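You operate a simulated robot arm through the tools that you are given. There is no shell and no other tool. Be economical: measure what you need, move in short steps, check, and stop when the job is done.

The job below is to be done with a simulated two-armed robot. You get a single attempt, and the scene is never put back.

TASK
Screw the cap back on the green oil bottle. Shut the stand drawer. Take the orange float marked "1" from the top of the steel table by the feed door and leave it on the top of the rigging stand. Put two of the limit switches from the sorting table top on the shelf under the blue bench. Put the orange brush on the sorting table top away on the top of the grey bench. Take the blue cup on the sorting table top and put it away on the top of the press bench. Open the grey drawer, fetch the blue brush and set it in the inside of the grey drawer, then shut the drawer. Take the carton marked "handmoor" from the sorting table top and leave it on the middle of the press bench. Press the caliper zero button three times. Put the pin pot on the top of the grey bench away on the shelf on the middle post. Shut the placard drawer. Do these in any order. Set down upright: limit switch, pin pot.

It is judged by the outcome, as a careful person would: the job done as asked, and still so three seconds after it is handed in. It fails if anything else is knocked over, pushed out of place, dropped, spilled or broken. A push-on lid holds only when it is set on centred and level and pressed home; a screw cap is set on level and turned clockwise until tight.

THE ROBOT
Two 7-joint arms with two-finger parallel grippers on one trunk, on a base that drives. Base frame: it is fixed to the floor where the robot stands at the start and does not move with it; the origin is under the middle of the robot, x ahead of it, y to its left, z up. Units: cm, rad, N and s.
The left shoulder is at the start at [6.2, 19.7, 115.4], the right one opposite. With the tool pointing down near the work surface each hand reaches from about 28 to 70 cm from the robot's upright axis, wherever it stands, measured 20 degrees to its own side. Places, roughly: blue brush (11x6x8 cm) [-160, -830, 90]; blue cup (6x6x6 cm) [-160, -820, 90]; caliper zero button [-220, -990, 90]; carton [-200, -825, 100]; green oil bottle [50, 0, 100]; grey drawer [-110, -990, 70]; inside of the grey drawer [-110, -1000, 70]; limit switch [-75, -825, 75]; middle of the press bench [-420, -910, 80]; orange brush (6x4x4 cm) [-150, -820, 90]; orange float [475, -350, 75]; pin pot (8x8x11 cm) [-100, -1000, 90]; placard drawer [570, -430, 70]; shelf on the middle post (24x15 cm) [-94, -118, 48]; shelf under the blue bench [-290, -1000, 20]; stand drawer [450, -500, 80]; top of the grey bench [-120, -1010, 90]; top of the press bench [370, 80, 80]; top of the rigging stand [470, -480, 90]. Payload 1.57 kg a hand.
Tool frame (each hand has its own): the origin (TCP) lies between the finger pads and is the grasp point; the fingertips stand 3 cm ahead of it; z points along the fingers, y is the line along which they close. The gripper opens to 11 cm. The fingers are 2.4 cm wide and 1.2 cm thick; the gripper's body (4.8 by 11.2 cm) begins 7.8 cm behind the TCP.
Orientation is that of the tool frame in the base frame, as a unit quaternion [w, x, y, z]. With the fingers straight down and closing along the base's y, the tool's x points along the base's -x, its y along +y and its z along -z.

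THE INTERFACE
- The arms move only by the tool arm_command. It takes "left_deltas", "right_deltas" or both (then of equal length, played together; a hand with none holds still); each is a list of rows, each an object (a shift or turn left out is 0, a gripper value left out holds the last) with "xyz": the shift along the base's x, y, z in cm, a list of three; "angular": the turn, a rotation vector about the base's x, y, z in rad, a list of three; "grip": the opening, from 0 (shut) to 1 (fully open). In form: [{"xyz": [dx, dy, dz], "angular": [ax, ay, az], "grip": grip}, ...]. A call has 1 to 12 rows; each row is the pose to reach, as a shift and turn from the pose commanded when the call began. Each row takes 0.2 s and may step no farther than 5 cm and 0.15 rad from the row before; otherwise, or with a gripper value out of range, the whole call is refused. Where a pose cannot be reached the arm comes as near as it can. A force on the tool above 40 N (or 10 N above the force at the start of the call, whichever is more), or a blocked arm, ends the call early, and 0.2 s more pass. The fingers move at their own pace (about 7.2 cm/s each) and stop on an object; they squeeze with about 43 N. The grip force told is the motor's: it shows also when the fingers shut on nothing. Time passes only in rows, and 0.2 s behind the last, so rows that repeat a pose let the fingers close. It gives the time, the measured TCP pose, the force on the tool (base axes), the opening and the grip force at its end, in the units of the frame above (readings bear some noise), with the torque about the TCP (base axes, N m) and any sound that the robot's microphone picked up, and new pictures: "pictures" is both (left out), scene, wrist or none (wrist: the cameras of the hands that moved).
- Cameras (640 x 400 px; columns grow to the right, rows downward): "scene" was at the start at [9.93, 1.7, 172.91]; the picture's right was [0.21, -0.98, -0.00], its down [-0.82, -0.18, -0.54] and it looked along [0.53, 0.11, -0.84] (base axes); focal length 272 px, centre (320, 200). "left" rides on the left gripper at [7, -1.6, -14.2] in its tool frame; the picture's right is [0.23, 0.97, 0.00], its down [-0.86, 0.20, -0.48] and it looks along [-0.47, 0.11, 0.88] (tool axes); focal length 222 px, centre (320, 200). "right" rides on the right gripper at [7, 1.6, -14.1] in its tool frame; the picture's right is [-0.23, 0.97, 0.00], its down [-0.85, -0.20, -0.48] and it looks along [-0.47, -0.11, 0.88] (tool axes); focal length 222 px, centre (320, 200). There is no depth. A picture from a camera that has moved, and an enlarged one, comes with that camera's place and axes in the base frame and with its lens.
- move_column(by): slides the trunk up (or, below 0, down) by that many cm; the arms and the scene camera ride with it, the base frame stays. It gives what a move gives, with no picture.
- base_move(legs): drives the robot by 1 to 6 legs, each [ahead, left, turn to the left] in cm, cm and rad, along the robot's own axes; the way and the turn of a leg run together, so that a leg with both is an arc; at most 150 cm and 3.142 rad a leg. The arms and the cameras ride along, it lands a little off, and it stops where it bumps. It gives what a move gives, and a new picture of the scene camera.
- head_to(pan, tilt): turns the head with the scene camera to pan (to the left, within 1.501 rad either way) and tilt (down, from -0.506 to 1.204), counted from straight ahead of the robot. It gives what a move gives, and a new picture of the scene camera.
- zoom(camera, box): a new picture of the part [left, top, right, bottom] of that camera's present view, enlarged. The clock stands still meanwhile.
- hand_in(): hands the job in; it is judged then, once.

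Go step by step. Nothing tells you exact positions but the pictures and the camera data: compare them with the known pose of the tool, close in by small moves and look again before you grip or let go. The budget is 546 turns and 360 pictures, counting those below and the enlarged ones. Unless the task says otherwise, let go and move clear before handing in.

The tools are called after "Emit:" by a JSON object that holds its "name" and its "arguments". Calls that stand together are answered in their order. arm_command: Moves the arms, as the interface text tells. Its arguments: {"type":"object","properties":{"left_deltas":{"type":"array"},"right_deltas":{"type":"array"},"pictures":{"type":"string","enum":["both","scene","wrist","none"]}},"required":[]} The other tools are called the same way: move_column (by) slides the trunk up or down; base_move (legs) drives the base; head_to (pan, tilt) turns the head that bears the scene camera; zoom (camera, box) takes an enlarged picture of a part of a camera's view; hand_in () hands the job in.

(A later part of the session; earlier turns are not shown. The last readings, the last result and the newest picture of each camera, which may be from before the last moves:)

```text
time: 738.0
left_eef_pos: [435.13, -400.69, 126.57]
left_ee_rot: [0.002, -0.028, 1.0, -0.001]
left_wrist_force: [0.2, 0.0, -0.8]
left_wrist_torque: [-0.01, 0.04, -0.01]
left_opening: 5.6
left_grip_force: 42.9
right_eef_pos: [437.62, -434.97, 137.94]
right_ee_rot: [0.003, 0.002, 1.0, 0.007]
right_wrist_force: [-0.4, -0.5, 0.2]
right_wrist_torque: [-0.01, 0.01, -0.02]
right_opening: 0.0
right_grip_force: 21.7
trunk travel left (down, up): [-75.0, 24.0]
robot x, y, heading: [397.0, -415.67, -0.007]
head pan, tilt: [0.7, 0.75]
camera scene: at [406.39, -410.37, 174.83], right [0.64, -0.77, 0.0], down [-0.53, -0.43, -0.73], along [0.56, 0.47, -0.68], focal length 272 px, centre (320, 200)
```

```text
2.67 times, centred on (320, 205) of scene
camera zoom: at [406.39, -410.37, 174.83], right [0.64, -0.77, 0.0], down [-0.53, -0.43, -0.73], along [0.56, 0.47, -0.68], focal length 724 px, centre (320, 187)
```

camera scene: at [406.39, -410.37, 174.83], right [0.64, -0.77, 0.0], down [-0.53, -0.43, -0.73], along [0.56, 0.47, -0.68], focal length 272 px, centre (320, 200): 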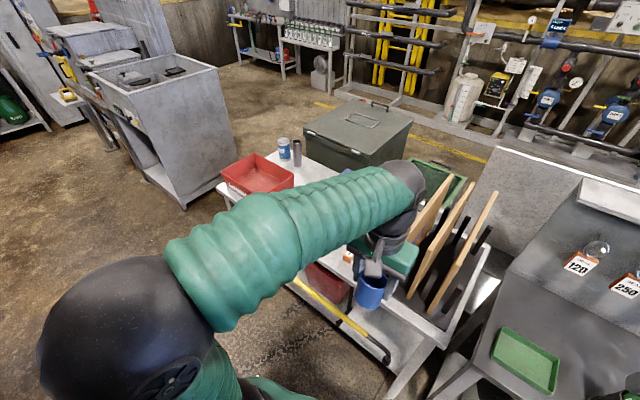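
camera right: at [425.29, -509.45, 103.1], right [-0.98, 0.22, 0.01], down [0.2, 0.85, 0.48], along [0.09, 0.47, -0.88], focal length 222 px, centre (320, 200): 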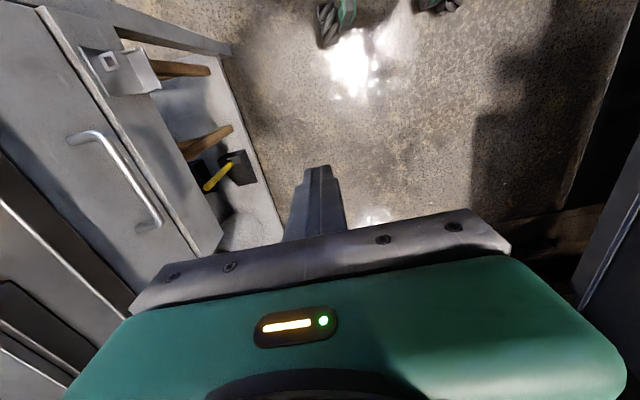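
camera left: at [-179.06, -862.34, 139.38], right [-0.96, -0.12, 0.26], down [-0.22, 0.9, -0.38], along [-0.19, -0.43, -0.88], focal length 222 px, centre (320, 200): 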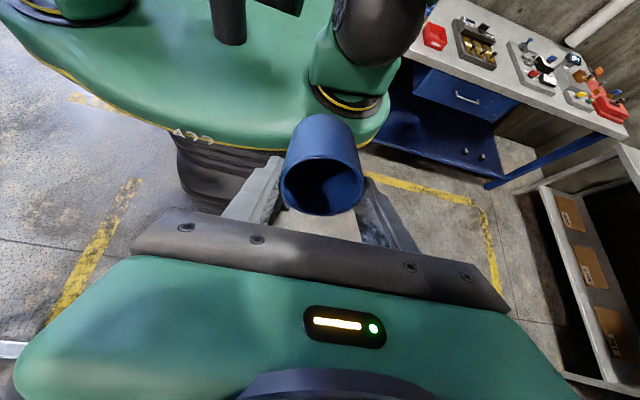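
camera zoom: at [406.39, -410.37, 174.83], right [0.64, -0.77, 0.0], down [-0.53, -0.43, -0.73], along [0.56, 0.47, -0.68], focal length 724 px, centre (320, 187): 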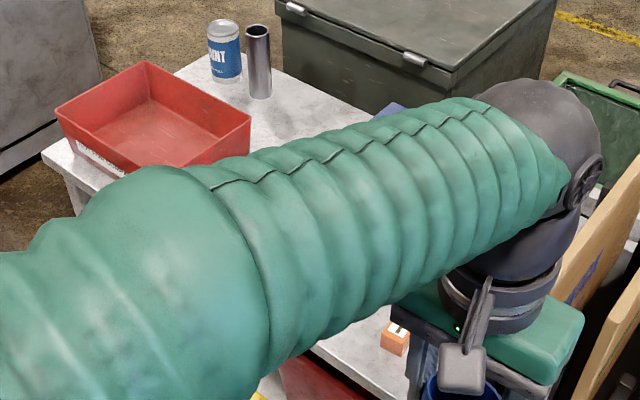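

Emit:
{"name": "base_move", "arguments": {"legs": [[0, 55, 0]]}}

Emit:
{"name": "head_to", "arguments": {"pan": 0, "tilt": 0.8}}

Emit:
{"name": "zoom", "arguments": {"camera": "scene", "box": [240, 160, 440, 285]}}

```text
time: 741.1
left_eef_pos: [435.62, -345.42, 126.68]
left_ee_rot: [0.001, -0.027, 1.0, 0.002]
left_wrist_force: [-0.6, -0.2, -0.6]
left_wrist_torque: [0.02, 0.05, -0.02]
left_opening: 5.59
left_grip_force: 43.0
right_eef_pos: [437.99, -379.93, 137.85]
right_ee_rot: [0.004, 0.001, 1.0, 0.009]
right_wrist_force: [-0.8, -0.1, 0.4]
right_wrist_torque: [0.01, -0.01, -0.04]
right_opening: 0.0
right_grip_force: 21.4
trunk travel left (down, up): [-75.0, 24.0]
robot x, y, heading: [397.52, -359.9, -0.007]
head pan, tilt: [0.7, 0.75]
camera scene: at [406.88, -355.49, 174.85], right [0.64, -0.77, 0.0], down [-0.53, -0.43, -0.73], along [0.56, 0.47, -0.68], focal length 272 px, centre (320, 200)
```

scene: 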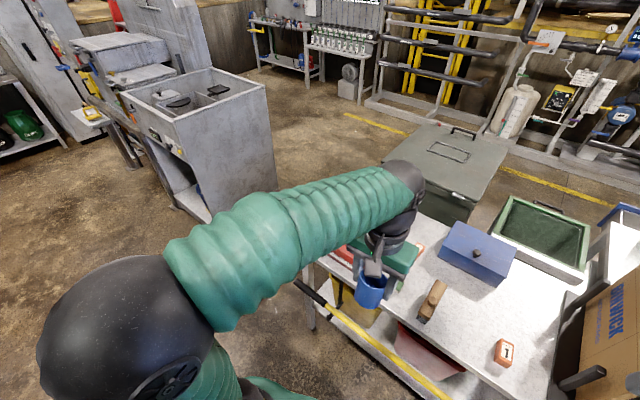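

```text
time: 742.2
left_eef_pos: [435.45, -344.91, 126.6]
left_ee_rot: [0.002, -0.029, 1.0, 0.0]
left_wrist_force: [-0.4, 0.6, -0.2]
left_wrist_torque: [0.02, 0.01, 0.01]
left_opening: 5.6
left_grip_force: 42.6
right_eef_pos: [438.05, -379.25, 137.95]
right_ee_rot: [0.003, 0.002, 1.0, 0.007]
right_wrist_force: [-0.4, -0.2, 0.0]
right_wrist_torque: [-0.02, -0.01, 0.04]
right_opening: 0.02
right_grip_force: 21.1
trunk travel left (down, up): [-75.0, 24.0]
robot x, y, heading: [397.37, -360.2, -0.01]
head pan, tilt: [0.0, 0.799]
camera scene: at [408.56, -360.03, 174.43], right [-0.01, -1.0, 0.0], down [-0.72, 0.01, -0.7], along [0.7, -0.01, -0.72], focal length 272 px, centre (320, 200)
```

scene: 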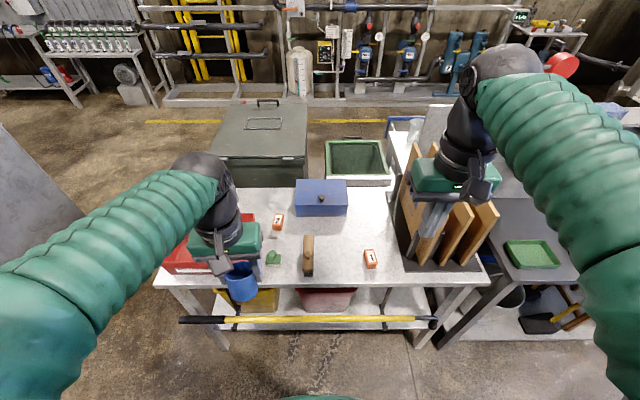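

```text
3.20 times, centred on (340, 222) of scene
camera zoom: at [408.56, -360.03, 174.43], right [-0.01, -1.0, 0.0], down [-0.72, 0.01, -0.7], along [0.7, -0.01, -0.72], focal length 869 px, centre (256, 128)
```

zoom: 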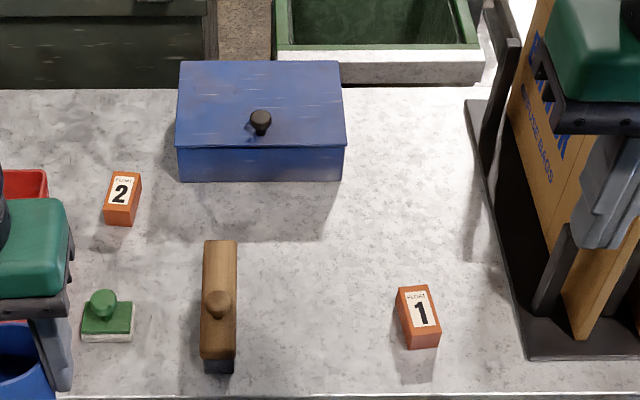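

Emit:
{"name": "base_move", "arguments": {"legs": [[10, 0, 0]]}}

Emit:
{"name": "arm_command", "arguments": {"right_deltas": [{"xyz": [3, -0.2, -3], "grip": 0.4}, {"xyz": [6, -0.5, -6], "grip": 0.7}, {"xyz": [9, -0.8, -9]}, {"xyz": [12, -1, -12]}, {"xyz": [15, -1.2, -15]}, {"xyz": [17, -1.2, -19]}, {"xyz": [17, -1.2, -23]}, {"xyz": [17, -1.2, -27]}, {"xyz": [17, -1.2, -30]}, {"xyz": [17, -1.2, -30]}], "pictures": "wrist"}}

```text
time: 743.4
left_eef_pos: [444.83, -344.71, 126.8]
left_ee_rot: [0.005, -0.029, 1.0, -0.001]
left_wrist_force: [-0.6, -0.7, -0.4]
left_wrist_torque: [0.02, -0.07, -0.02]
left_opening: 5.6
left_grip_force: 42.7
right_eef_pos: [447.26, -379.03, 138.36]
right_ee_rot: [0.008, 0.002, 1.0, 0.007]
right_wrist_force: [-0.4, -0.4, -0.1]
right_wrist_torque: [-0.01, -0.03, -0.01]
right_opening: 0.0
right_grip_force: 21.2
trunk travel left (down, up): [-75.0, 24.0]
robot x, y, heading: [407.4, -360.31, -0.007]
head pan, tilt: [0.0, 0.799]
camera scene: at [417.43, -359.96, 174.51], right [-0.01, -1.0, 0.0], down [-0.71, 0.0, -0.7], along [0.7, -0.01, -0.71], focal length 272 px, centre (320, 200)
```

scene: 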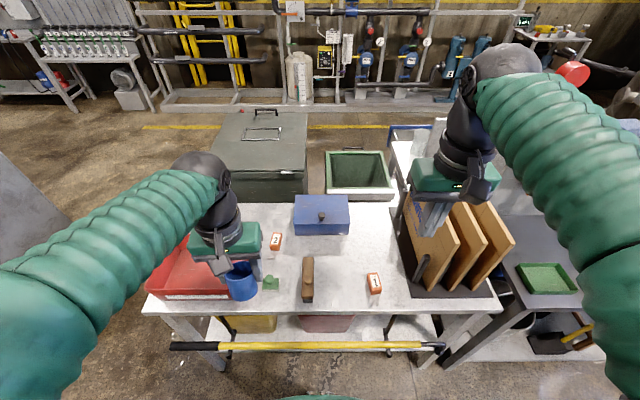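

```text
time: 745.6
left_eef_pos: [445.61, -344.93, 126.59]
left_ee_rot: [0.002, -0.029, 1.0, 0.0]
left_wrist_force: [-1.0, 0.2, -0.2]
left_wrist_torque: [0.02, -0.02, 0.01]
left_opening: 5.6
left_grip_force: 42.8
right_eef_pos: [465.23, -380.66, 107.83]
right_ee_rot: [0.004, 0.001, 1.0, 0.007]
right_wrist_force: [-0.3, 1.0, -0.6]
right_wrist_torque: [-0.01, 0.0, 0.03]
right_opening: 7.67
right_grip_force: 0.0
trunk travel left (down, up): [-75.0, 24.0]
robot x, y, heading: [407.41, -360.15, -0.007]
head pan, tilt: [0.0, 0.799]
camera right: at [458.04, -379.09, 122.02], right [0.23, 0.97, 0.02], down [0.85, -0.21, 0.48], along [0.47, -0.1, -0.88], focal length 222 px, centre (320, 200)
```

right: 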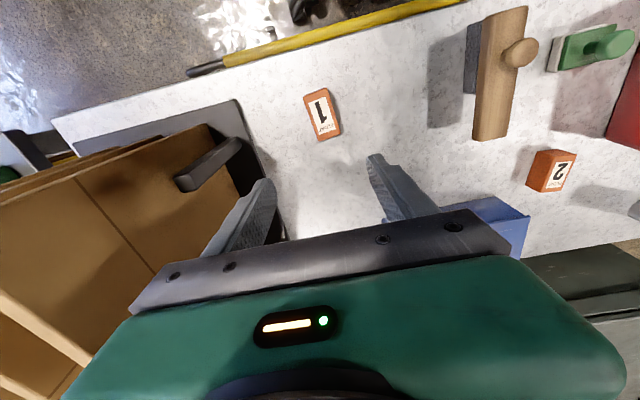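

Emit:
{"name": "arm_command", "arguments": {"right_deltas": [{"xyz": [-1.2, 0.6, -3]}, {"xyz": [-2.4, 1.2, -7]}, {"xyz": [-2.4, 1.2, -10]}, {"xyz": [-2.4, 1.2, -10]}], "pictures": "wrist"}}

```text
time: 746.6
left_eef_pos: [445.62, -344.83, 126.45]
left_ee_rot: [0.002, -0.029, 1.0, 0.0]
left_wrist_force: [0.3, 0.2, -0.9]
left_wrist_torque: [0.0, -0.05, 0.04]
left_opening: 5.6
left_grip_force: 43.3
right_eef_pos: [462.57, -379.33, 97.84]
right_ee_rot: [0.004, 0.001, 1.0, 0.007]
right_wrist_force: [0.3, 0.6, -0.6]
right_wrist_torque: [0.02, -0.02, -0.02]
right_opening: 7.68
right_grip_force: 0.1
trunk travel left (down, up): [-75.0, 24.0]
robot x, y, heading: [407.41, -360.41, -0.011]
head pan, tilt: [0.0, 0.799]
camera right: at [455.51, -377.81, 112.0], right [0.23, 0.97, 0.02], down [0.85, -0.21, 0.48], along [0.47, -0.1, -0.88], focal length 222 px, centre (320, 200)
```

right: 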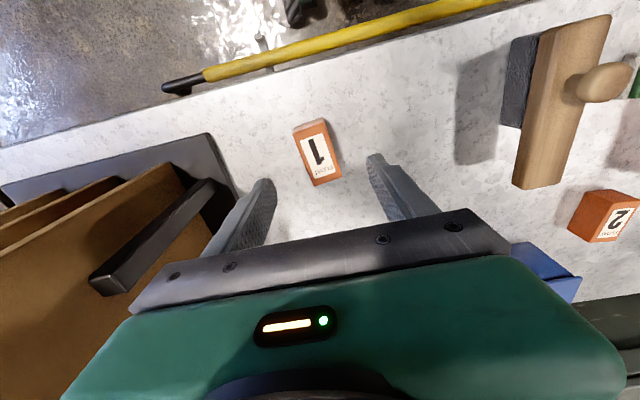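

Emit:
{"name": "arm_command", "arguments": {"right_deltas": [{"xyz": [0.1, 0, -4]}, {"xyz": [0.1, 0, -7]}, {"xyz": [0.1, 0, -9]}, {"xyz": [0.1, 0, -10]}, {"xyz": [0.1, 0, -10]}], "pictures": "wrist"}}

```text
time: 747.8
left_eef_pos: [445.51, -344.78, 126.77]
left_ee_rot: [0.002, -0.029, 1.0, -0.001]
left_wrist_force: [0.8, -0.5, -1.1]
left_wrist_torque: [-0.01, -0.03, -0.03]
left_opening: 5.59
left_grip_force: 42.4
right_eef_pos: [462.72, -379.31, 88.05]
right_ee_rot: [0.004, 0.001, 1.0, 0.008]
right_wrist_force: [-1.7, -1.8, 8.1]
right_wrist_torque: [-0.38, 0.14, -0.09]
right_opening: 7.72
right_grip_force: 0.1
trunk travel left (down, up): [-75.0, 24.0]
robot x, y, heading: [407.99, -360.1, -0.003]
head pan, tilt: [0.0, 0.799]
camera right: at [455.6, -377.82, 102.16], right [0.23, 0.97, 0.01], down [0.85, -0.21, 0.48], along [0.47, -0.1, -0.88], focal length 222 px, centre (320, 200)
```

right: 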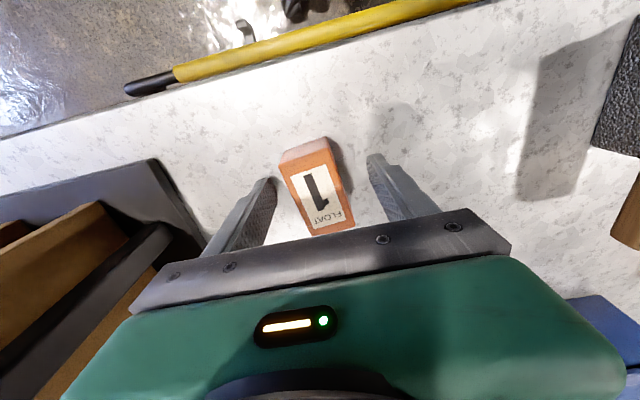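

Emit:
{"name": "arm_command", "arguments": {"right_deltas": [{"xyz": [0, 0.2, 0.5]}, {"xyz": [0, 0.2, 0.5], "grip": 0.5}, {"xyz": [0, 0.2, 0.5], "grip": 0.35}, {"xyz": [0, 0.2, 0.5], "grip": 0.25}, {"xyz": [0, 0.2, 0.5], "grip": 0.2}], "pictures": "none"}}

Emit:
{"name": "arm_command", "arguments": {"right_deltas": [{"xyz": [0, 0, 4]}, {"xyz": [0, 0, 8]}, {"xyz": [0, 0, 12]}, {"xyz": [0, 0, 16]}, {"xyz": [-2, 0, 20]}, {"xyz": [-5, 0, 24]}, {"xyz": [-8, 0, 28]}, {"xyz": [-12, 0, 31]}, {"xyz": [-16, 0, 34]}, {"xyz": [-18, 0, 38]}, {"xyz": [-18, 0, 40]}], "pictures": "wrist"}}

```text
time: 749.0
left_eef_pos: [445.64, -344.76, 126.5]
left_ee_rot: [0.002, -0.029, 1.0, 0.0]
left_wrist_force: [0.0, 0.4, -0.2]
left_wrist_torque: [-0.01, 0.0, 0.05]
left_opening: 5.59
left_grip_force: 42.4
right_eef_pos: [462.89, -379.17, 88.56]
right_ee_rot: [0.004, 0.001, 1.0, 0.007]
right_wrist_force: [-0.5, 0.4, 3.2]
right_wrist_torque: [-0.07, -0.03, -0.03]
right_opening: 3.51
right_grip_force: 42.4
trunk travel left (down, up): [-75.0, 24.0]
robot x, y, heading: [407.27, -360.35, -0.008]
head pan, tilt: [0.0, 0.799]
```

```text
time: 751.4
left_eef_pos: [445.7, -344.95, 126.5]
left_ee_rot: [0.0, -0.029, 1.0, 0.0]
left_wrist_force: [-0.4, 0.5, -0.7]
left_wrist_torque: [-0.01, 0.02, 0.0]
left_opening: 5.6
left_grip_force: 43.1
right_eef_pos: [444.94, -379.09, 128.57]
right_ee_rot: [0.004, 0.001, 1.0, 0.007]
right_wrist_force: [0.5, 0.8, -1.0]
right_wrist_torque: [-0.01, 0.02, -0.02]
right_opening: 3.5
right_grip_force: 42.0
trunk travel left (down, up): [-75.0, 24.0]
robot x, y, heading: [407.62, -359.95, -0.006]
head pan, tilt: [0.0, 0.799]
camera right: at [437.75, -377.52, 142.69], right [0.23, 0.97, 0.02], down [0.85, -0.21, 0.48], along [0.47, -0.1, -0.88], focal length 222 px, centre (320, 200)
```

right: 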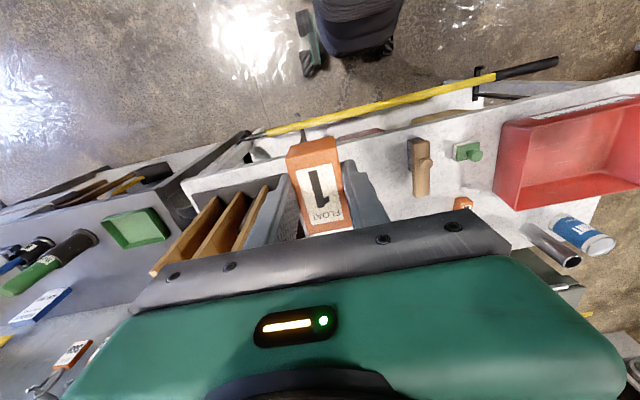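

Emit:
{"name": "base_move", "arguments": {"legs": [[-10, 0, 0], [0, -100, 0]]}}

Emit:
{"name": "zoom", "arguments": {"camera": "scene", "box": [200, 190, 440, 340]}}

```text
time: 757.3
left_eef_pos: [434.61, -444.55, 126.52]
left_ee_rot: [0.002, -0.026, 1.0, -0.001]
left_wrist_force: [0.1, 0.3, -0.9]
left_wrist_torque: [0.0, 0.04, 0.01]
left_opening: 5.59
left_grip_force: 42.8
right_eef_pos: [433.62, -478.58, 128.69]
right_ee_rot: [0.005, 0.003, 1.0, 0.006]
right_wrist_force: [0.1, 0.4, -1.3]
right_wrist_torque: [0.0, 0.0, -0.01]
right_opening: 3.54
right_grip_force: 42.7
trunk travel left (down, up): [-75.0, 24.0]
robot x, y, heading: [396.31, -459.47, -0.012]
head pan, tilt: [0.0, 0.799]
camera scene: at [407.56, -459.47, 174.43], right [-0.01, -1.0, 0.0], down [-0.72, 0.01, -0.7], along [0.7, -0.01, -0.72], focal length 272 px, centre (320, 200)
```

scene: 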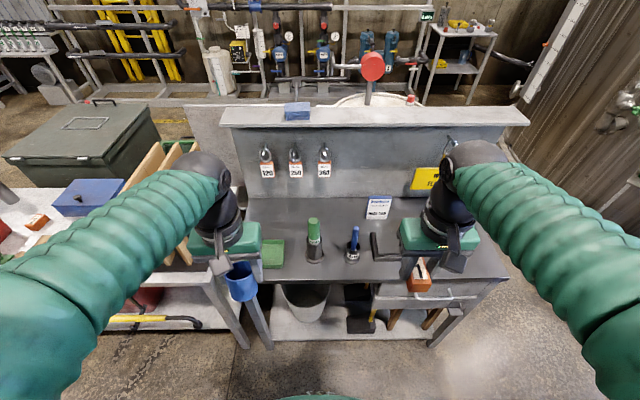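

```text
2.67 times, centred on (320, 265) of scene
camera zoom: at [407.56, -459.47, 174.43], right [-0.01, -1.0, 0.0], down [-0.72, 0.01, -0.7], along [0.7, -0.01, -0.72], focal length 724 px, centre (320, 27)
```

zoom: 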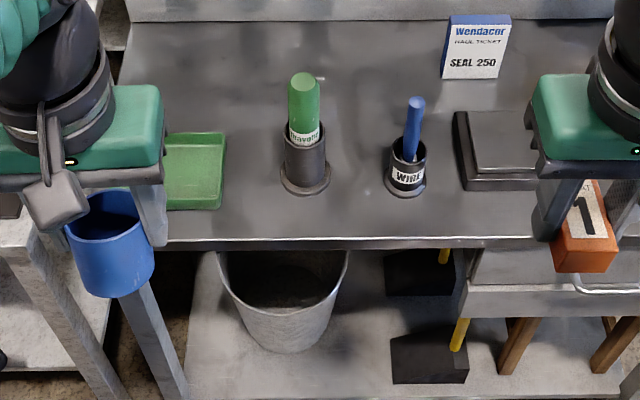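

Emit:
{"name": "base_move", "arguments": {"legs": [[11, 24, 0]]}}

Emit:
{"name": "arm_command", "arguments": {"right_deltas": [{"xyz": [4, 1, 0]}, {"xyz": [8, 2, -1]}, {"xyz": [12, 3, -2]}, {"xyz": [16, 4, -3]}, {"xyz": [20, 4.5, -5]}, {"xyz": [24, 5, -7]}, {"xyz": [28, 5, -9]}, {"xyz": [31, 5, -12]}, {"xyz": [33, 5, -16]}, {"xyz": [33, 5, -20]}, {"xyz": [33, 5, -20]}], "pictures": "both"}}

```text
time: 759.2
left_eef_pos: [445.74, -421.83, 126.76]
left_ee_rot: [0.003, -0.025, 1.0, 0.004]
left_wrist_force: [0.3, -0.3, -0.7]
left_wrist_torque: [0.03, 0.0, -0.02]
left_opening: 5.58
left_grip_force: 43.1
right_eef_pos: [444.86, -455.9, 128.49]
right_ee_rot: [0.005, 0.005, 1.0, 0.011]
right_wrist_force: [-0.2, -0.4, -1.4]
right_wrist_torque: [0.04, 0.02, -0.02]
right_opening: 3.5
right_grip_force: 42.7
trunk travel left (down, up): [-75.0, 24.0]
robot x, y, heading: [407.32, -436.09, -0.012]
head pan, tilt: [0.0, 0.799]
camera scene: at [418.65, -436.99, 174.44], right [-0.01, -1.0, -0.01], down [-0.72, 0.01, -0.7], along [0.7, -0.01, -0.72], focal length 272 px, centre (320, 200)
```

scene: 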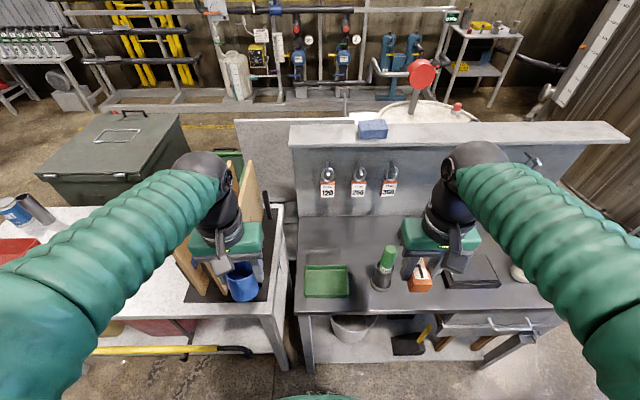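

```text
time: 761.6
left_eef_pos: [445.9, -421.02, 126.54]
left_ee_rot: [0.002, -0.024, 1.0, 0.0]
left_wrist_force: [-0.3, -0.9, -1.3]
left_wrist_torque: [0.0, -0.03, -0.01]
left_opening: 5.6
left_grip_force: 42.6
right_eef_pos: [475.76, -450.38, 108.47]
right_ee_rot: [0.004, 0.004, 1.0, 0.007]
right_wrist_force: [-0.2, -0.4, -0.2]
right_wrist_torque: [0.0, 0.0, 0.01]
right_opening: 3.53
right_grip_force: 42.5
right hand out of reach, approached as far as the arm can: row 8, 9, 10, 11
trunk travel left (down, up): [-75.0, 24.0]
robot x, y, heading: [407.75, -435.88, -0.012]
head pan, tilt: [0.0, 0.799]
camera scene: at [419.11, -435.76, 174.41], right [-0.01, -1.0, 0.0], down [-0.72, 0.01, -0.7], along [0.7, -0.01, -0.72], focal length 272 px, centre (320, 200)
camera right: at [468.6, -448.81, 122.49], right [0.24, 0.97, 0.02], down [0.85, -0.21, 0.48], along [0.47, -0.1, -0.88], focal length 222 px, centre (320, 200)
```

scene: 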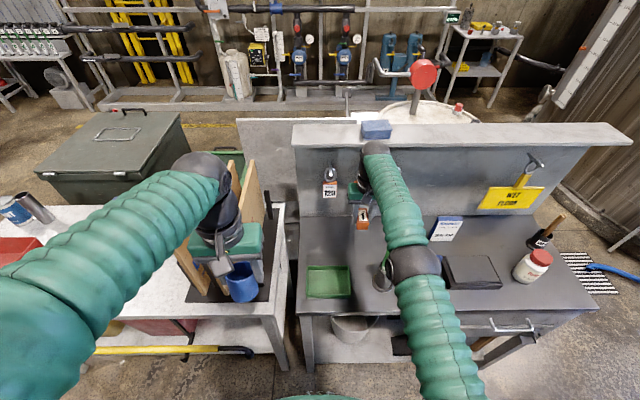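
right: 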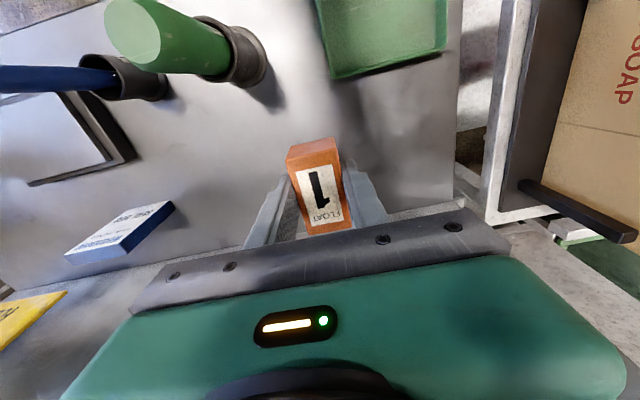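

Emit:
{"name": "arm_command", "arguments": {"right_deltas": [{"xyz": [-3, 0, -2]}, {"xyz": [-6, 0, -4]}, {"xyz": [-8, 0, -6]}, {"xyz": [-8, 0, -6]}], "pictures": "none"}}

```text
time: 762.6
left_eef_pos: [445.93, -421.08, 126.57]
left_ee_rot: [0.002, -0.024, 1.0, 0.0]
left_wrist_force: [-0.2, -0.1, -0.6]
left_wrist_torque: [-0.02, 0.05, 0.03]
left_opening: 5.59
left_grip_force: 43.1
right_eef_pos: [467.58, -450.51, 102.3]
right_ee_rot: [0.004, 0.005, 1.0, 0.008]
right_wrist_force: [0.6, -0.4, -0.8]
right_wrist_torque: [0.0, -0.01, 0.0]
right_opening: 3.53
right_grip_force: 42.4
trunk travel left (down, up): [-75.0, 24.0]
robot x, y, heading: [407.44, -435.87, -0.009]
head pan, tilt: [0.0, 0.799]
```

Emit:
{"name": "base_move", "arguments": {"legs": [[8, 0, 0]]}}

Emit:
{"name": "arm_command", "arguments": {"right_deltas": [{"xyz": [1, 0, -3]}, {"xyz": [2, 0, -6]}, {"xyz": [2, 0, -6]}], "pictures": "wrist"}}

```text
time: 763.6
left_eef_pos: [453.01, -421.22, 126.99]
left_ee_rot: [0.006, -0.025, 1.0, 0.0]
left_wrist_force: [-1.0, 0.9, 0.5]
left_wrist_torque: [-0.01, 0.01, -0.01]
left_opening: 5.58
left_grip_force: 43.3
right_eef_pos: [474.76, -450.6, 102.84]
right_ee_rot: [0.008, 0.005, 1.0, 0.008]
right_wrist_force: [0.5, 0.9, -0.4]
right_wrist_torque: [0.03, 0.01, -0.01]
right_opening: 3.5
right_grip_force: 42.4
trunk travel left (down, up): [-75.0, 24.0]
robot x, y, heading: [415.33, -436.47, -0.013]
head pan, tilt: [0.0, 0.799]
camera scene: at [425.7, -436.06, 174.52], right [-0.01, -1.0, 0.0], down [-0.71, 0.01, -0.7], along [0.7, -0.01, -0.71], focal length 272 px, centre (320, 200)
```

scene: 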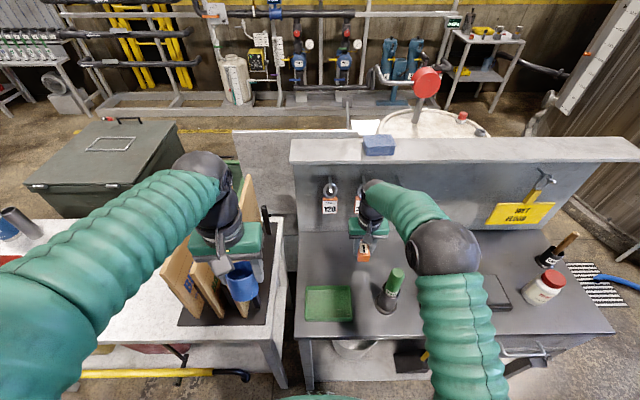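

```text
time: 764.4
left_eef_pos: [453.98, -421.22, 126.56]
left_ee_rot: [0.002, -0.025, 1.0, 0.0]
left_wrist_force: [0.6, 0.2, -0.8]
left_wrist_torque: [0.02, -0.01, 0.01]
left_opening: 5.59
left_grip_force: 42.7
right_eef_pos: [477.77, -450.55, 96.22]
right_ee_rot: [0.005, 0.005, 1.0, 0.008]
right_wrist_force: [0.1, -0.2, 0.0]
right_wrist_torque: [-0.04, 0.03, -0.01]
right_opening: 3.51
right_grip_force: 42.3
trunk travel left (down, up): [-75.0, 24.0]
robot x, y, heading: [416.06, -436.32, -0.012]
head pan, tilt: [0.0, 0.799]
camera right: at [470.55, -449.09, 110.41], right [0.24, 0.97, 0.02], down [0.85, -0.21, 0.48], along [0.47, -0.1, -0.88], focal length 222 px, centre (320, 200)
```

right: 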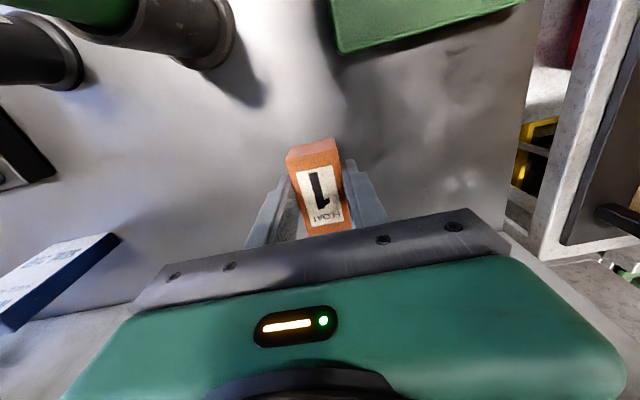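

Free spot below the float. I lower until it touches.

Emit:
{"name": "arm_command", "arguments": {"right_deltas": [{"xyz": [0, 0, -3]}, {"xyz": [0, 0, -5]}, {"xyz": [0, 0, -6]}, {"xyz": [0, 0, -6.8]}, {"xyz": [0, 0, -7.6]}, {"xyz": [0, 0, -8.4]}, {"xyz": [0, 0, -9.2]}, {"xyz": [0, 0, -10]}], "pictures": "none"}}

```text
time: 765.9
left_eef_pos: [453.42, -421.02, 126.84]
left_ee_rot: [0.005, -0.025, 1.0, 0.0]
left_wrist_force: [0.5, 0.0, -0.4]
left_wrist_torque: [0.0, 0.01, -0.02]
left_opening: 5.58
left_grip_force: 42.7
right_eef_pos: [477.59, -450.52, 89.02]
right_ee_rot: [0.012, 0.005, 1.0, 0.005]
right_wrist_force: [-18.4, 0.9, 30.8]
right_wrist_torque: [-0.68, 0.85, -0.49]
right_opening: 3.56
right_grip_force: 7.6
trunk travel left (down, up): [-75.0, 24.0]
robot x, y, heading: [415.83, -436.11, -0.009]
head pan, tilt: [0.0, 0.799]
stopped in row 7 (right hand): the force on the tool passed its limit at 61 N (the readings are from after the stop); the commanded pose is now the measured one
```

Emit:
{"name": "arm_command", "arguments": {"right_deltas": [{"xyz": [0, 0, 0.4], "grip": 0.45}, {"xyz": [0, 0, 0.4], "grip": 0.55}, {"xyz": [0, 0, 0.4]}, {"xyz": [0, 0, 3]}, {"xyz": [-1, 0, 7]}, {"xyz": [-3, 0, 11]}, {"xyz": [-6, 0, 14]}, {"xyz": [-9, 0, 17]}], "pictures": "wrist"}}

```text
time: 767.7
left_eef_pos: [453.78, -421.25, 126.8]
left_ee_rot: [0.003, -0.024, 1.0, -0.001]
left_wrist_force: [0.1, -0.8, 0.5]
left_wrist_torque: [-0.01, -0.03, 0.05]
left_opening: 5.57
left_grip_force: 43.2
right_eef_pos: [468.74, -450.54, 105.85]
right_ee_rot: [0.012, 0.004, 1.0, 0.008]
right_wrist_force: [-0.6, -0.4, 0.0]
right_wrist_torque: [0.01, -0.04, 0.0]
right_opening: 6.06
right_grip_force: 0.0
trunk travel left (down, up): [-75.0, 24.0]
robot x, y, heading: [415.65, -436.19, -0.008]
head pan, tilt: [0.0, 0.799]
camera right: at [461.49, -449.1, 119.75], right [0.24, 0.97, 0.02], down [0.84, -0.21, 0.49], along [0.48, -0.1, -0.87], focal length 222 px, centre (320, 200)
```

right: 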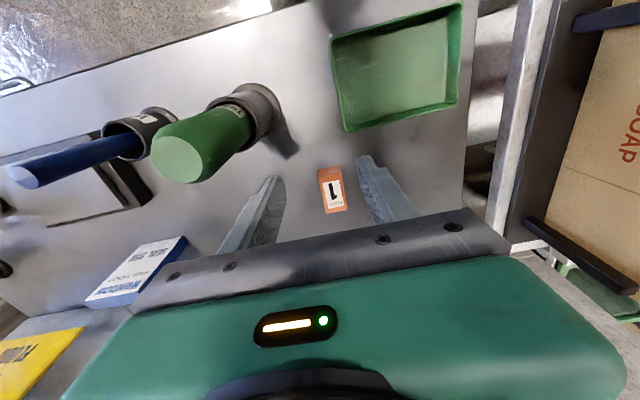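

Emit:
{"name": "arm_command", "arguments": {"right_deltas": [{"xyz": [-4, 0, 3]}, {"xyz": [-8, 0, 6]}, {"xyz": [-12, 0, 9]}, {"xyz": [-15, 0, 13]}, {"xyz": [-17, 0, 17]}, {"xyz": [-17, 0, 20]}], "pictures": "none"}}

Emit:
{"name": "base_move", "arguments": {"legs": [[-20, 0, 0], [0, 130, 0]]}}

Emit:
{"name": "head_to", "arguments": {"pan": 0, "tilt": 0.4}}

```text
time: 769.1
left_eef_pos: [453.98, -421.16, 126.59]
left_ee_rot: [0.002, -0.024, 1.0, 0.0]
left_wrist_force: [0.4, 0.3, -0.4]
left_wrist_torque: [0.01, 0.0, 0.02]
left_opening: 5.59
left_grip_force: 43.2
right_eef_pos: [452.12, -450.52, 125.53]
right_ee_rot: [0.011, 0.005, 1.0, 0.006]
right_wrist_force: [-0.5, 0.0, -0.7]
right_wrist_torque: [-0.02, 0.01, -0.02]
right_opening: 6.05
right_grip_force: 0.1
trunk travel left (down, up): [-75.0, 24.0]
robot x, y, heading: [415.68, -436.18, -0.013]
head pan, tilt: [0.0, 0.799]
```

```text
time: 776.9
left_eef_pos: [435.09, -289.97, 126.76]
left_ee_rot: [0.003, -0.03, 1.0, 0.0]
left_wrist_force: [0.6, 0.1, -0.9]
left_wrist_torque: [0.01, -0.01, 0.02]
left_opening: 5.59
left_grip_force: 43.3
right_eef_pos: [433.71, -319.47, 125.58]
right_ee_rot: [0.01, 0.0, 1.0, 0.009]
right_wrist_force: [-0.9, -0.5, -0.3]
right_wrist_torque: [0.02, 0.0, -0.01]
right_opening: 6.06
right_grip_force: 0.1
trunk travel left (down, up): [-75.0, 24.0]
robot x, y, heading: [397.11, -304.93, -0.006]
head pan, tilt: [0.0, 0.799]
camera scene: at [408.37, -305.25, 174.43], right [0.0, -1.0, 0.0], down [-0.72, 0.0, -0.7], along [0.7, 0.0, -0.72], focal length 272 px, centre (320, 200)
```

scene: 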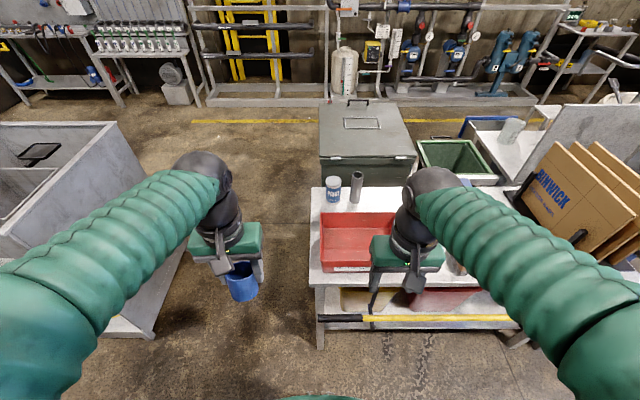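

```text
time: 777.7
left_eef_pos: [435.2, -289.84, 126.64]
left_ee_rot: [0.003, -0.029, 1.0, -0.001]
left_wrist_force: [0.0, 0.3, 0.2]
left_wrist_torque: [0.0, 0.03, 0.02]
left_opening: 5.58
left_grip_force: 43.1
right_eef_pos: [433.69, -319.25, 125.58]
right_ee_rot: [0.011, 0.0, 1.0, 0.007]
right_wrist_force: [-0.6, 0.1, 0.0]
right_wrist_torque: [0.01, -0.04, -0.02]
right_opening: 6.06
right_grip_force: 0.1
trunk travel left (down, up): [-75.0, 24.0]
robot x, y, heading: [397.11, -305.16, -0.003]
head pan, tilt: [0.0, 0.4]
camera scene: at [409.57, -305.0, 177.93], right [0.0, -1.0, 0.0], down [-0.39, 0.0, -0.92], along [0.92, 0.0, -0.39], focal length 272 px, centre (320, 200)
```

scene: 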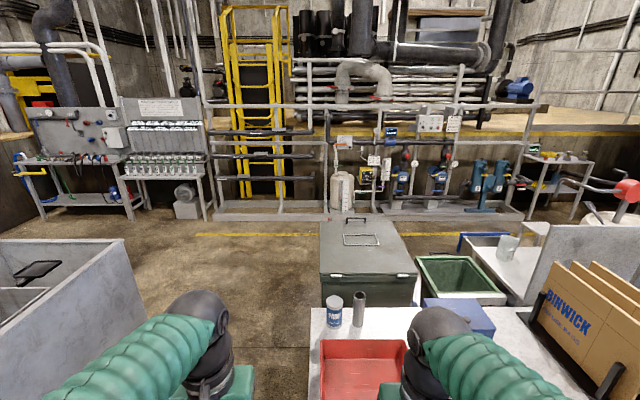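

Emit:
{"name": "base_move", "arguments": {"legs": [[0, 50, 0], [120, 0, 0]]}}

Emit:
{"name": "head_to", "arguments": {"pan": -1.1, "tilt": 0.5}}

```text
time: 786.4
left_eef_pos: [554.96, -239.05, 126.78]
left_ee_rot: [0.003, -0.029, 1.0, 0.0]
left_wrist_force: [0.2, 1.0, -0.1]
left_wrist_torque: [-0.02, 0.03, 0.03]
left_opening: 5.57
left_grip_force: 43.2
right_eef_pos: [553.43, -268.36, 125.66]
right_ee_rot: [0.01, 0.0, 1.0, 0.007]
right_wrist_force: [-0.2, -0.3, -0.1]
right_wrist_torque: [0.01, -0.01, -0.02]
right_opening: 6.06
right_grip_force: 0.0
trunk travel left (down, up): [-75.0, 24.0]
robot x, y, heading: [517.02, -254.19, -0.005]
head pan, tilt: [0.0, 0.4]
camera scene: at [529.31, -254.08, 177.95], right [-0.01, -1.0, 0.0], down [-0.39, 0.0, -0.92], along [0.92, 0.0, -0.39], focal length 272 px, centre (320, 200)
```

scene: 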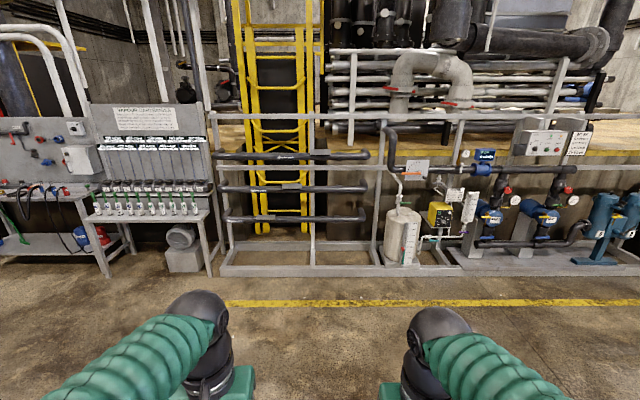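

```text
time: 787.7
left_eef_pos: [555.17, -239.04, 126.59]
left_ee_rot: [0.003, -0.029, 1.0, 0.0]
left_wrist_force: [-0.5, 0.4, 0.1]
left_wrist_torque: [0.03, 0.0, 0.01]
left_opening: 5.59
left_grip_force: 42.5
right_eef_pos: [553.54, -268.49, 125.62]
right_ee_rot: [0.01, 0.0, 1.0, 0.008]
right_wrist_force: [-0.2, 0.5, 0.5]
right_wrist_torque: [-0.02, 0.02, 0.0]
right_opening: 6.04
right_grip_force: 0.0
trunk travel left (down, up): [-75.0, 24.0]
robot x, y, heading: [517.18, -254.26, -0.005]
head pan, tilt: [-1.1, 0.499]
camera scene: at [524.27, -262.2, 177.03], right [-0.89, -0.45, 0.0], down [-0.22, 0.43, -0.88], along [0.39, -0.78, -0.48], focal length 272 px, centre (320, 200)
```

scene: 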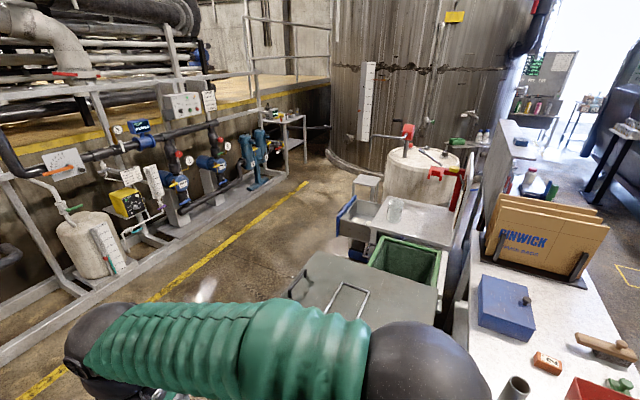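

Emit:
{"name": "zoom", "arguments": {"camera": "scene", "box": [300, 150, 500, 275]}}

```text
3.20 times, centred on (400, 212) of scene
camera zoom: at [524.27, -262.2, 177.03], right [-0.89, -0.45, 0.0], down [-0.22, 0.43, -0.88], along [0.39, -0.78, -0.48], focal length 869 px, centre (64, 160)
```

zoom: 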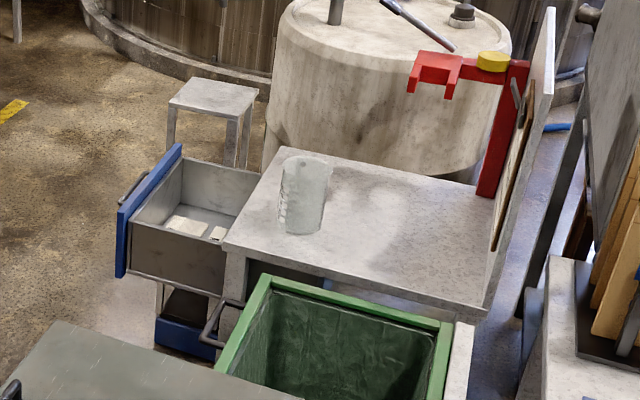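

Emit:
{"name": "base_move", "arguments": {"legs": [[130, 0, 0], [0, 0, -1.57], [90, 0, 0], [80, 0, 0], [0, 0, -1.57]]}}

Emit:
{"name": "head_to", "arguments": {"pan": 0, "tilt": 0.7}}

```text
time: 810.1
left_eef_pos: [611.72, -441.74, 126.79]
left_ee_rot: [0.0, 0.999, 0.045, -0.003]
left_wrist_force: [0.0, 0.1, -0.6]
left_wrist_torque: [0.02, 0.01, -0.02]
left_opening: 5.59
left_grip_force: 43.4
right_eef_pos: [612.31, -412.37, 125.52]
right_ee_rot: [0.007, 1.0, 0.015, -0.01]
right_wrist_force: [-0.4, -0.3, 0.4]
right_wrist_torque: [-0.04, 0.01, 0.03]
right_opening: 6.04
right_grip_force: 0.0
trunk travel left (down, up): [-75.0, 24.0]
robot x, y, heading: [649.26, -425.46, -3.117]
head pan, tilt: [-1.1, 0.499]
camera scene: at [641.56, -417.4, 177.03], right [0.88, 0.48, 0.0], down [0.23, -0.42, -0.88], along [-0.42, 0.77, -0.48], focal length 272 px, centre (320, 200)
```

scene: 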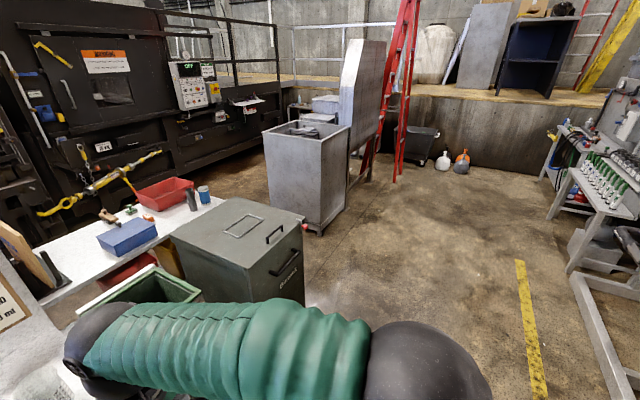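

```text
time: 811.5
left_eef_pos: [611.74, -441.87, 126.63]
left_ee_rot: [0.001, 0.999, 0.044, -0.003]
left_wrist_force: [-0.5, 0.6, -0.1]
left_wrist_torque: [-0.01, 0.0, 0.01]
left_opening: 5.59
left_grip_force: 43.1
right_eef_pos: [612.41, -412.49, 125.56]
right_ee_rot: [0.008, 1.0, 0.014, -0.011]
right_wrist_force: [-0.3, -0.2, -1.1]
right_wrist_torque: [-0.01, 0.05, 0.02]
right_opening: 6.08
right_grip_force: 0.0
trunk travel left (down, up): [-75.0, 24.0]
robot x, y, heading: [649.28, -425.25, -3.114]
head pan, tilt: [0.0, 0.7]
camera scene: at [637.4, -425.6, 175.25], right [-0.03, 1.0, 0.0], down [0.64, 0.02, -0.76], along [-0.76, -0.02, -0.65], focal length 272 px, centre (320, 200)
```

scene: 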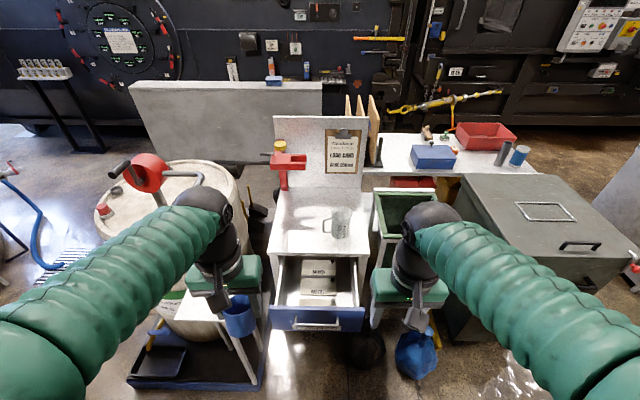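

Emit:
{"name": "base_move", "arguments": {"legs": [[8, 14, -0.02]]}}

Emit:
{"name": "move_column", "arguments": {"by": -20}}

Emit:
{"name": "arm_command", "arguments": {"right_deltas": [{"xyz": [1, 0, -4], "grip": 0.3}, {"xyz": [2, -1, -8], "grip": 0}, {"xyz": [2, -2, -12]}, {"xyz": [2, -2, -16]}, {"xyz": [2, -2, -20]}, {"xyz": [2, -2, -24]}, {"xyz": [2, -2, -29]}, {"xyz": [2, -2, -30]}], "pictures": "both"}}

```text
time: 812.9
left_eef_pos: [603.9, -453.55, 127.04]
left_ee_rot: [0.005, 0.999, 0.033, -0.003]
left_wrist_force: [0.7, 0.4, -0.9]
left_wrist_torque: [-0.04, 0.01, -0.02]
left_opening: 5.61
left_grip_force: 43.1
right_eef_pos: [605.05, -423.98, 125.4]
right_ee_rot: [0.014, 1.0, 0.004, -0.012]
right_wrist_force: [0.4, 0.3, -0.5]
right_wrist_torque: [-0.04, 0.0, 0.05]
right_opening: 6.04
right_grip_force: 0.2
trunk travel left (down, up): [-75.0, 24.0]
robot x, y, heading: [641.85, -439.37, -3.138]
head pan, tilt: [0.0, 0.7]
camera scene: at [629.91, -436.82, 175.25], right [0.0, 1.0, -0.01], down [0.64, -0.01, -0.77], along [-0.77, -0.01, -0.64], focal length 272 px, centre (320, 200)
```

scene: 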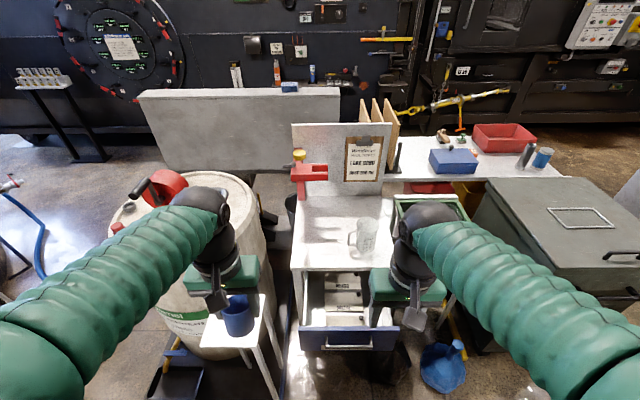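

```text
time: 815.1
left_eef_pos: [603.64, -455.27, 106.72]
left_ee_rot: [-0.001, 0.999, 0.033, -0.002]
left_wrist_force: [0.3, 0.0, 0.1]
left_wrist_torque: [0.0, -0.02, 0.0]
left_opening: 5.58
left_grip_force: 42.9
right_eef_pos: [604.94, -425.82, 105.59]
right_ee_rot: [0.006, 1.0, 0.004, -0.011]
right_wrist_force: [0.3, -0.3, 0.2]
right_wrist_torque: [-0.02, -0.03, 0.0]
right_opening: 6.04
right_grip_force: 0.1
trunk travel left (down, up): [-55.0, 44.0]
robot x, y, heading: [641.42, -439.38, -3.132]
head pan, tilt: [0.0, 0.7]
```

```text
time: 816.9
left_eef_pos: [603.76, -455.3, 106.6]
left_ee_rot: [-0.002, 0.999, 0.034, -0.002]
left_wrist_force: [0.9, 0.2, -0.5]
left_wrist_torque: [0.0, 0.03, 0.02]
left_opening: 5.58
left_grip_force: 43.3
right_eef_pos: [607.05, -427.89, 75.54]
right_ee_rot: [0.006, 1.0, 0.004, -0.012]
right_wrist_force: [-0.1, -0.4, -0.3]
right_wrist_torque: [0.01, 0.02, -0.01]
right_opening: 0.0
right_grip_force: 21.2
trunk travel left (down, up): [-55.0, 44.0]
robot x, y, heading: [641.21, -439.5, -3.138]
head pan, tilt: [0.0, 0.7]
camera scene: at [629.67, -439.41, 155.26], right [-0.01, 1.0, 0.0], down [0.65, 0.0, -0.76], along [-0.76, 0.0, -0.65], focal length 272 px, centre (320, 200)
camera right: at [614.21, -429.24, 89.57], right [-0.22, -0.98, 0.02], down [-0.84, 0.2, 0.5], along [-0.49, 0.09, -0.87], focal length 222 px, centre (320, 200)
```

scene: 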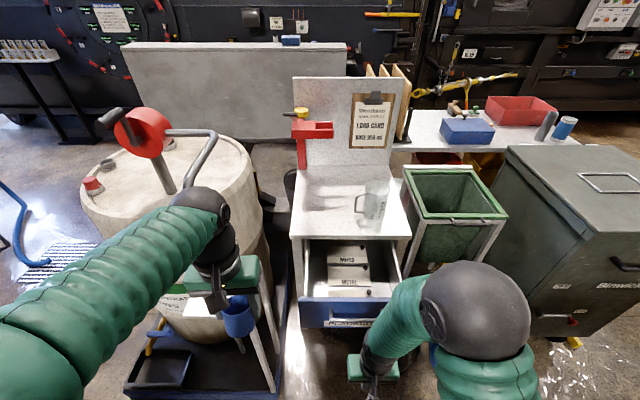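
right: 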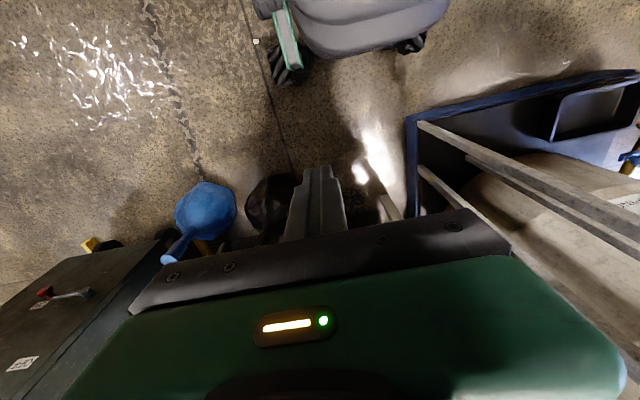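

Emit:
{"name": "base_move", "arguments": {"legs": [[12, 0, 0]]}}

Emit:
{"name": "arm_command", "arguments": {"right_deltas": [{"xyz": [-2, -0.5, 0]}, {"xyz": [-5, -1, 0]}, {"xyz": [-8, -1, 0]}, {"xyz": [-11, -1, 0]}, {"xyz": [-14, -1, 0]}, {"xyz": [-17, -1, 0]}, {"xyz": [-19.5, -1, 0]}, {"xyz": [-22, -1, 0]}, {"xyz": [-24, -1, 0]}], "pictures": "both"}}

```text
time: 818.1
left_eef_pos: [591.78, -455.44, 106.65]
left_ee_rot: [-0.001, 0.999, 0.033, -0.002]
left_wrist_force: [0.3, -0.3, -0.7]
left_wrist_torque: [-0.01, -0.04, -0.01]
left_opening: 5.58
left_grip_force: 42.9
right_eef_pos: [594.85, -427.81, 75.61]
right_ee_rot: [0.007, 1.0, 0.004, -0.011]
right_wrist_force: [0.1, 0.4, -0.3]
right_wrist_torque: [-0.02, 0.01, 0.02]
right_opening: 0.0
right_grip_force: 21.2
trunk travel left (down, up): [-55.0, 44.0]
robot x, y, heading: [629.44, -439.36, -3.14]
head pan, tilt: [0.0, 0.7]
camera scene: at [617.68, -439.45, 155.26], right [-0.01, 1.0, 0.0], down [0.64, 0.0, -0.76], along [-0.76, 0.0, -0.64], focal length 272 px, centre (320, 200)
```

scene: 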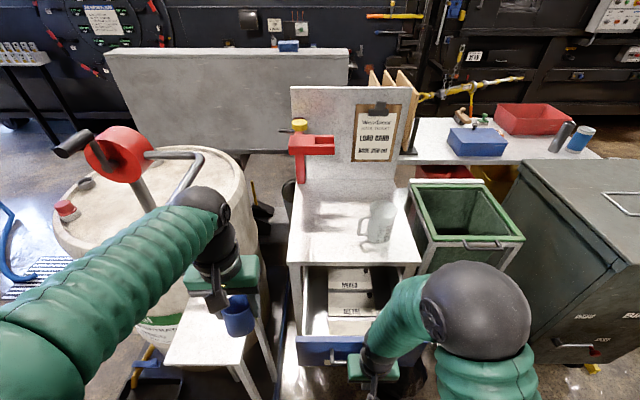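

```text
time: 820.1
left_eef_pos: [591.67, -455.36, 106.71]
left_ee_rot: [-0.001, 0.999, 0.033, -0.002]
left_wrist_force: [-0.4, 0.3, -0.8]
left_wrist_torque: [-0.01, 0.0, 0.0]
left_opening: 5.61
left_grip_force: 42.8
right_eef_pos: [570.77, -428.91, 75.58]
right_ee_rot: [0.006, 1.0, 0.003, -0.012]
right_wrist_force: [0.1, -0.7, 0.2]
right_wrist_torque: [-0.02, -0.06, -0.03]
right_opening: 0.0
right_grip_force: 21.1
trunk travel left (down, up): [-55.0, 44.0]
robot x, y, heading: [629.23, -439.33, -3.139]
head pan, tilt: [0.0, 0.7]
camera scene: at [617.41, -439.46, 155.23], right [-0.01, 1.0, 0.0], down [0.65, 0.0, -0.76], along [-0.76, 0.0, -0.65], focal length 272 px, centre (320, 200)
camera right: at [578.04, -430.25, 89.58], right [-0.22, -0.98, 0.02], down [-0.85, 0.2, 0.49], along [-0.49, 0.1, -0.87], focal length 222 px, centre (320, 200)
```

scene: 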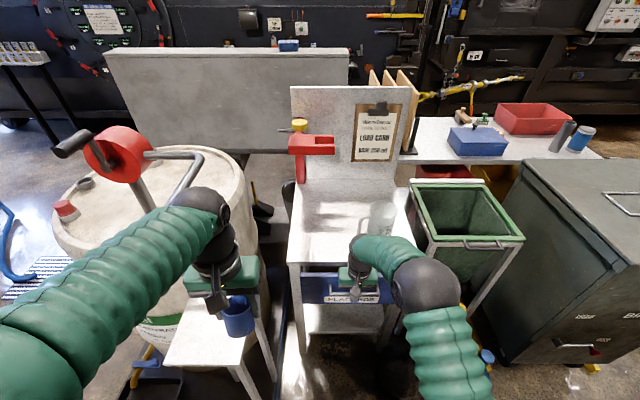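
right: 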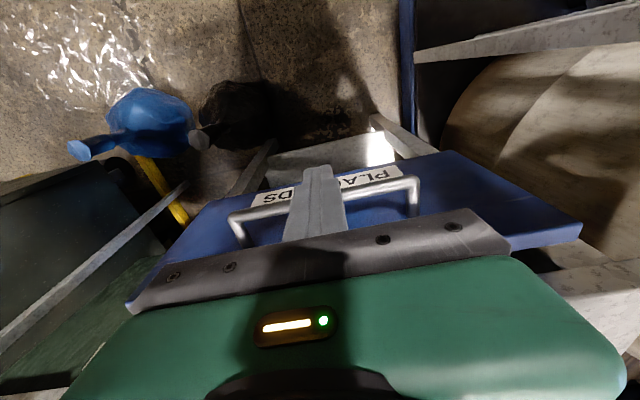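

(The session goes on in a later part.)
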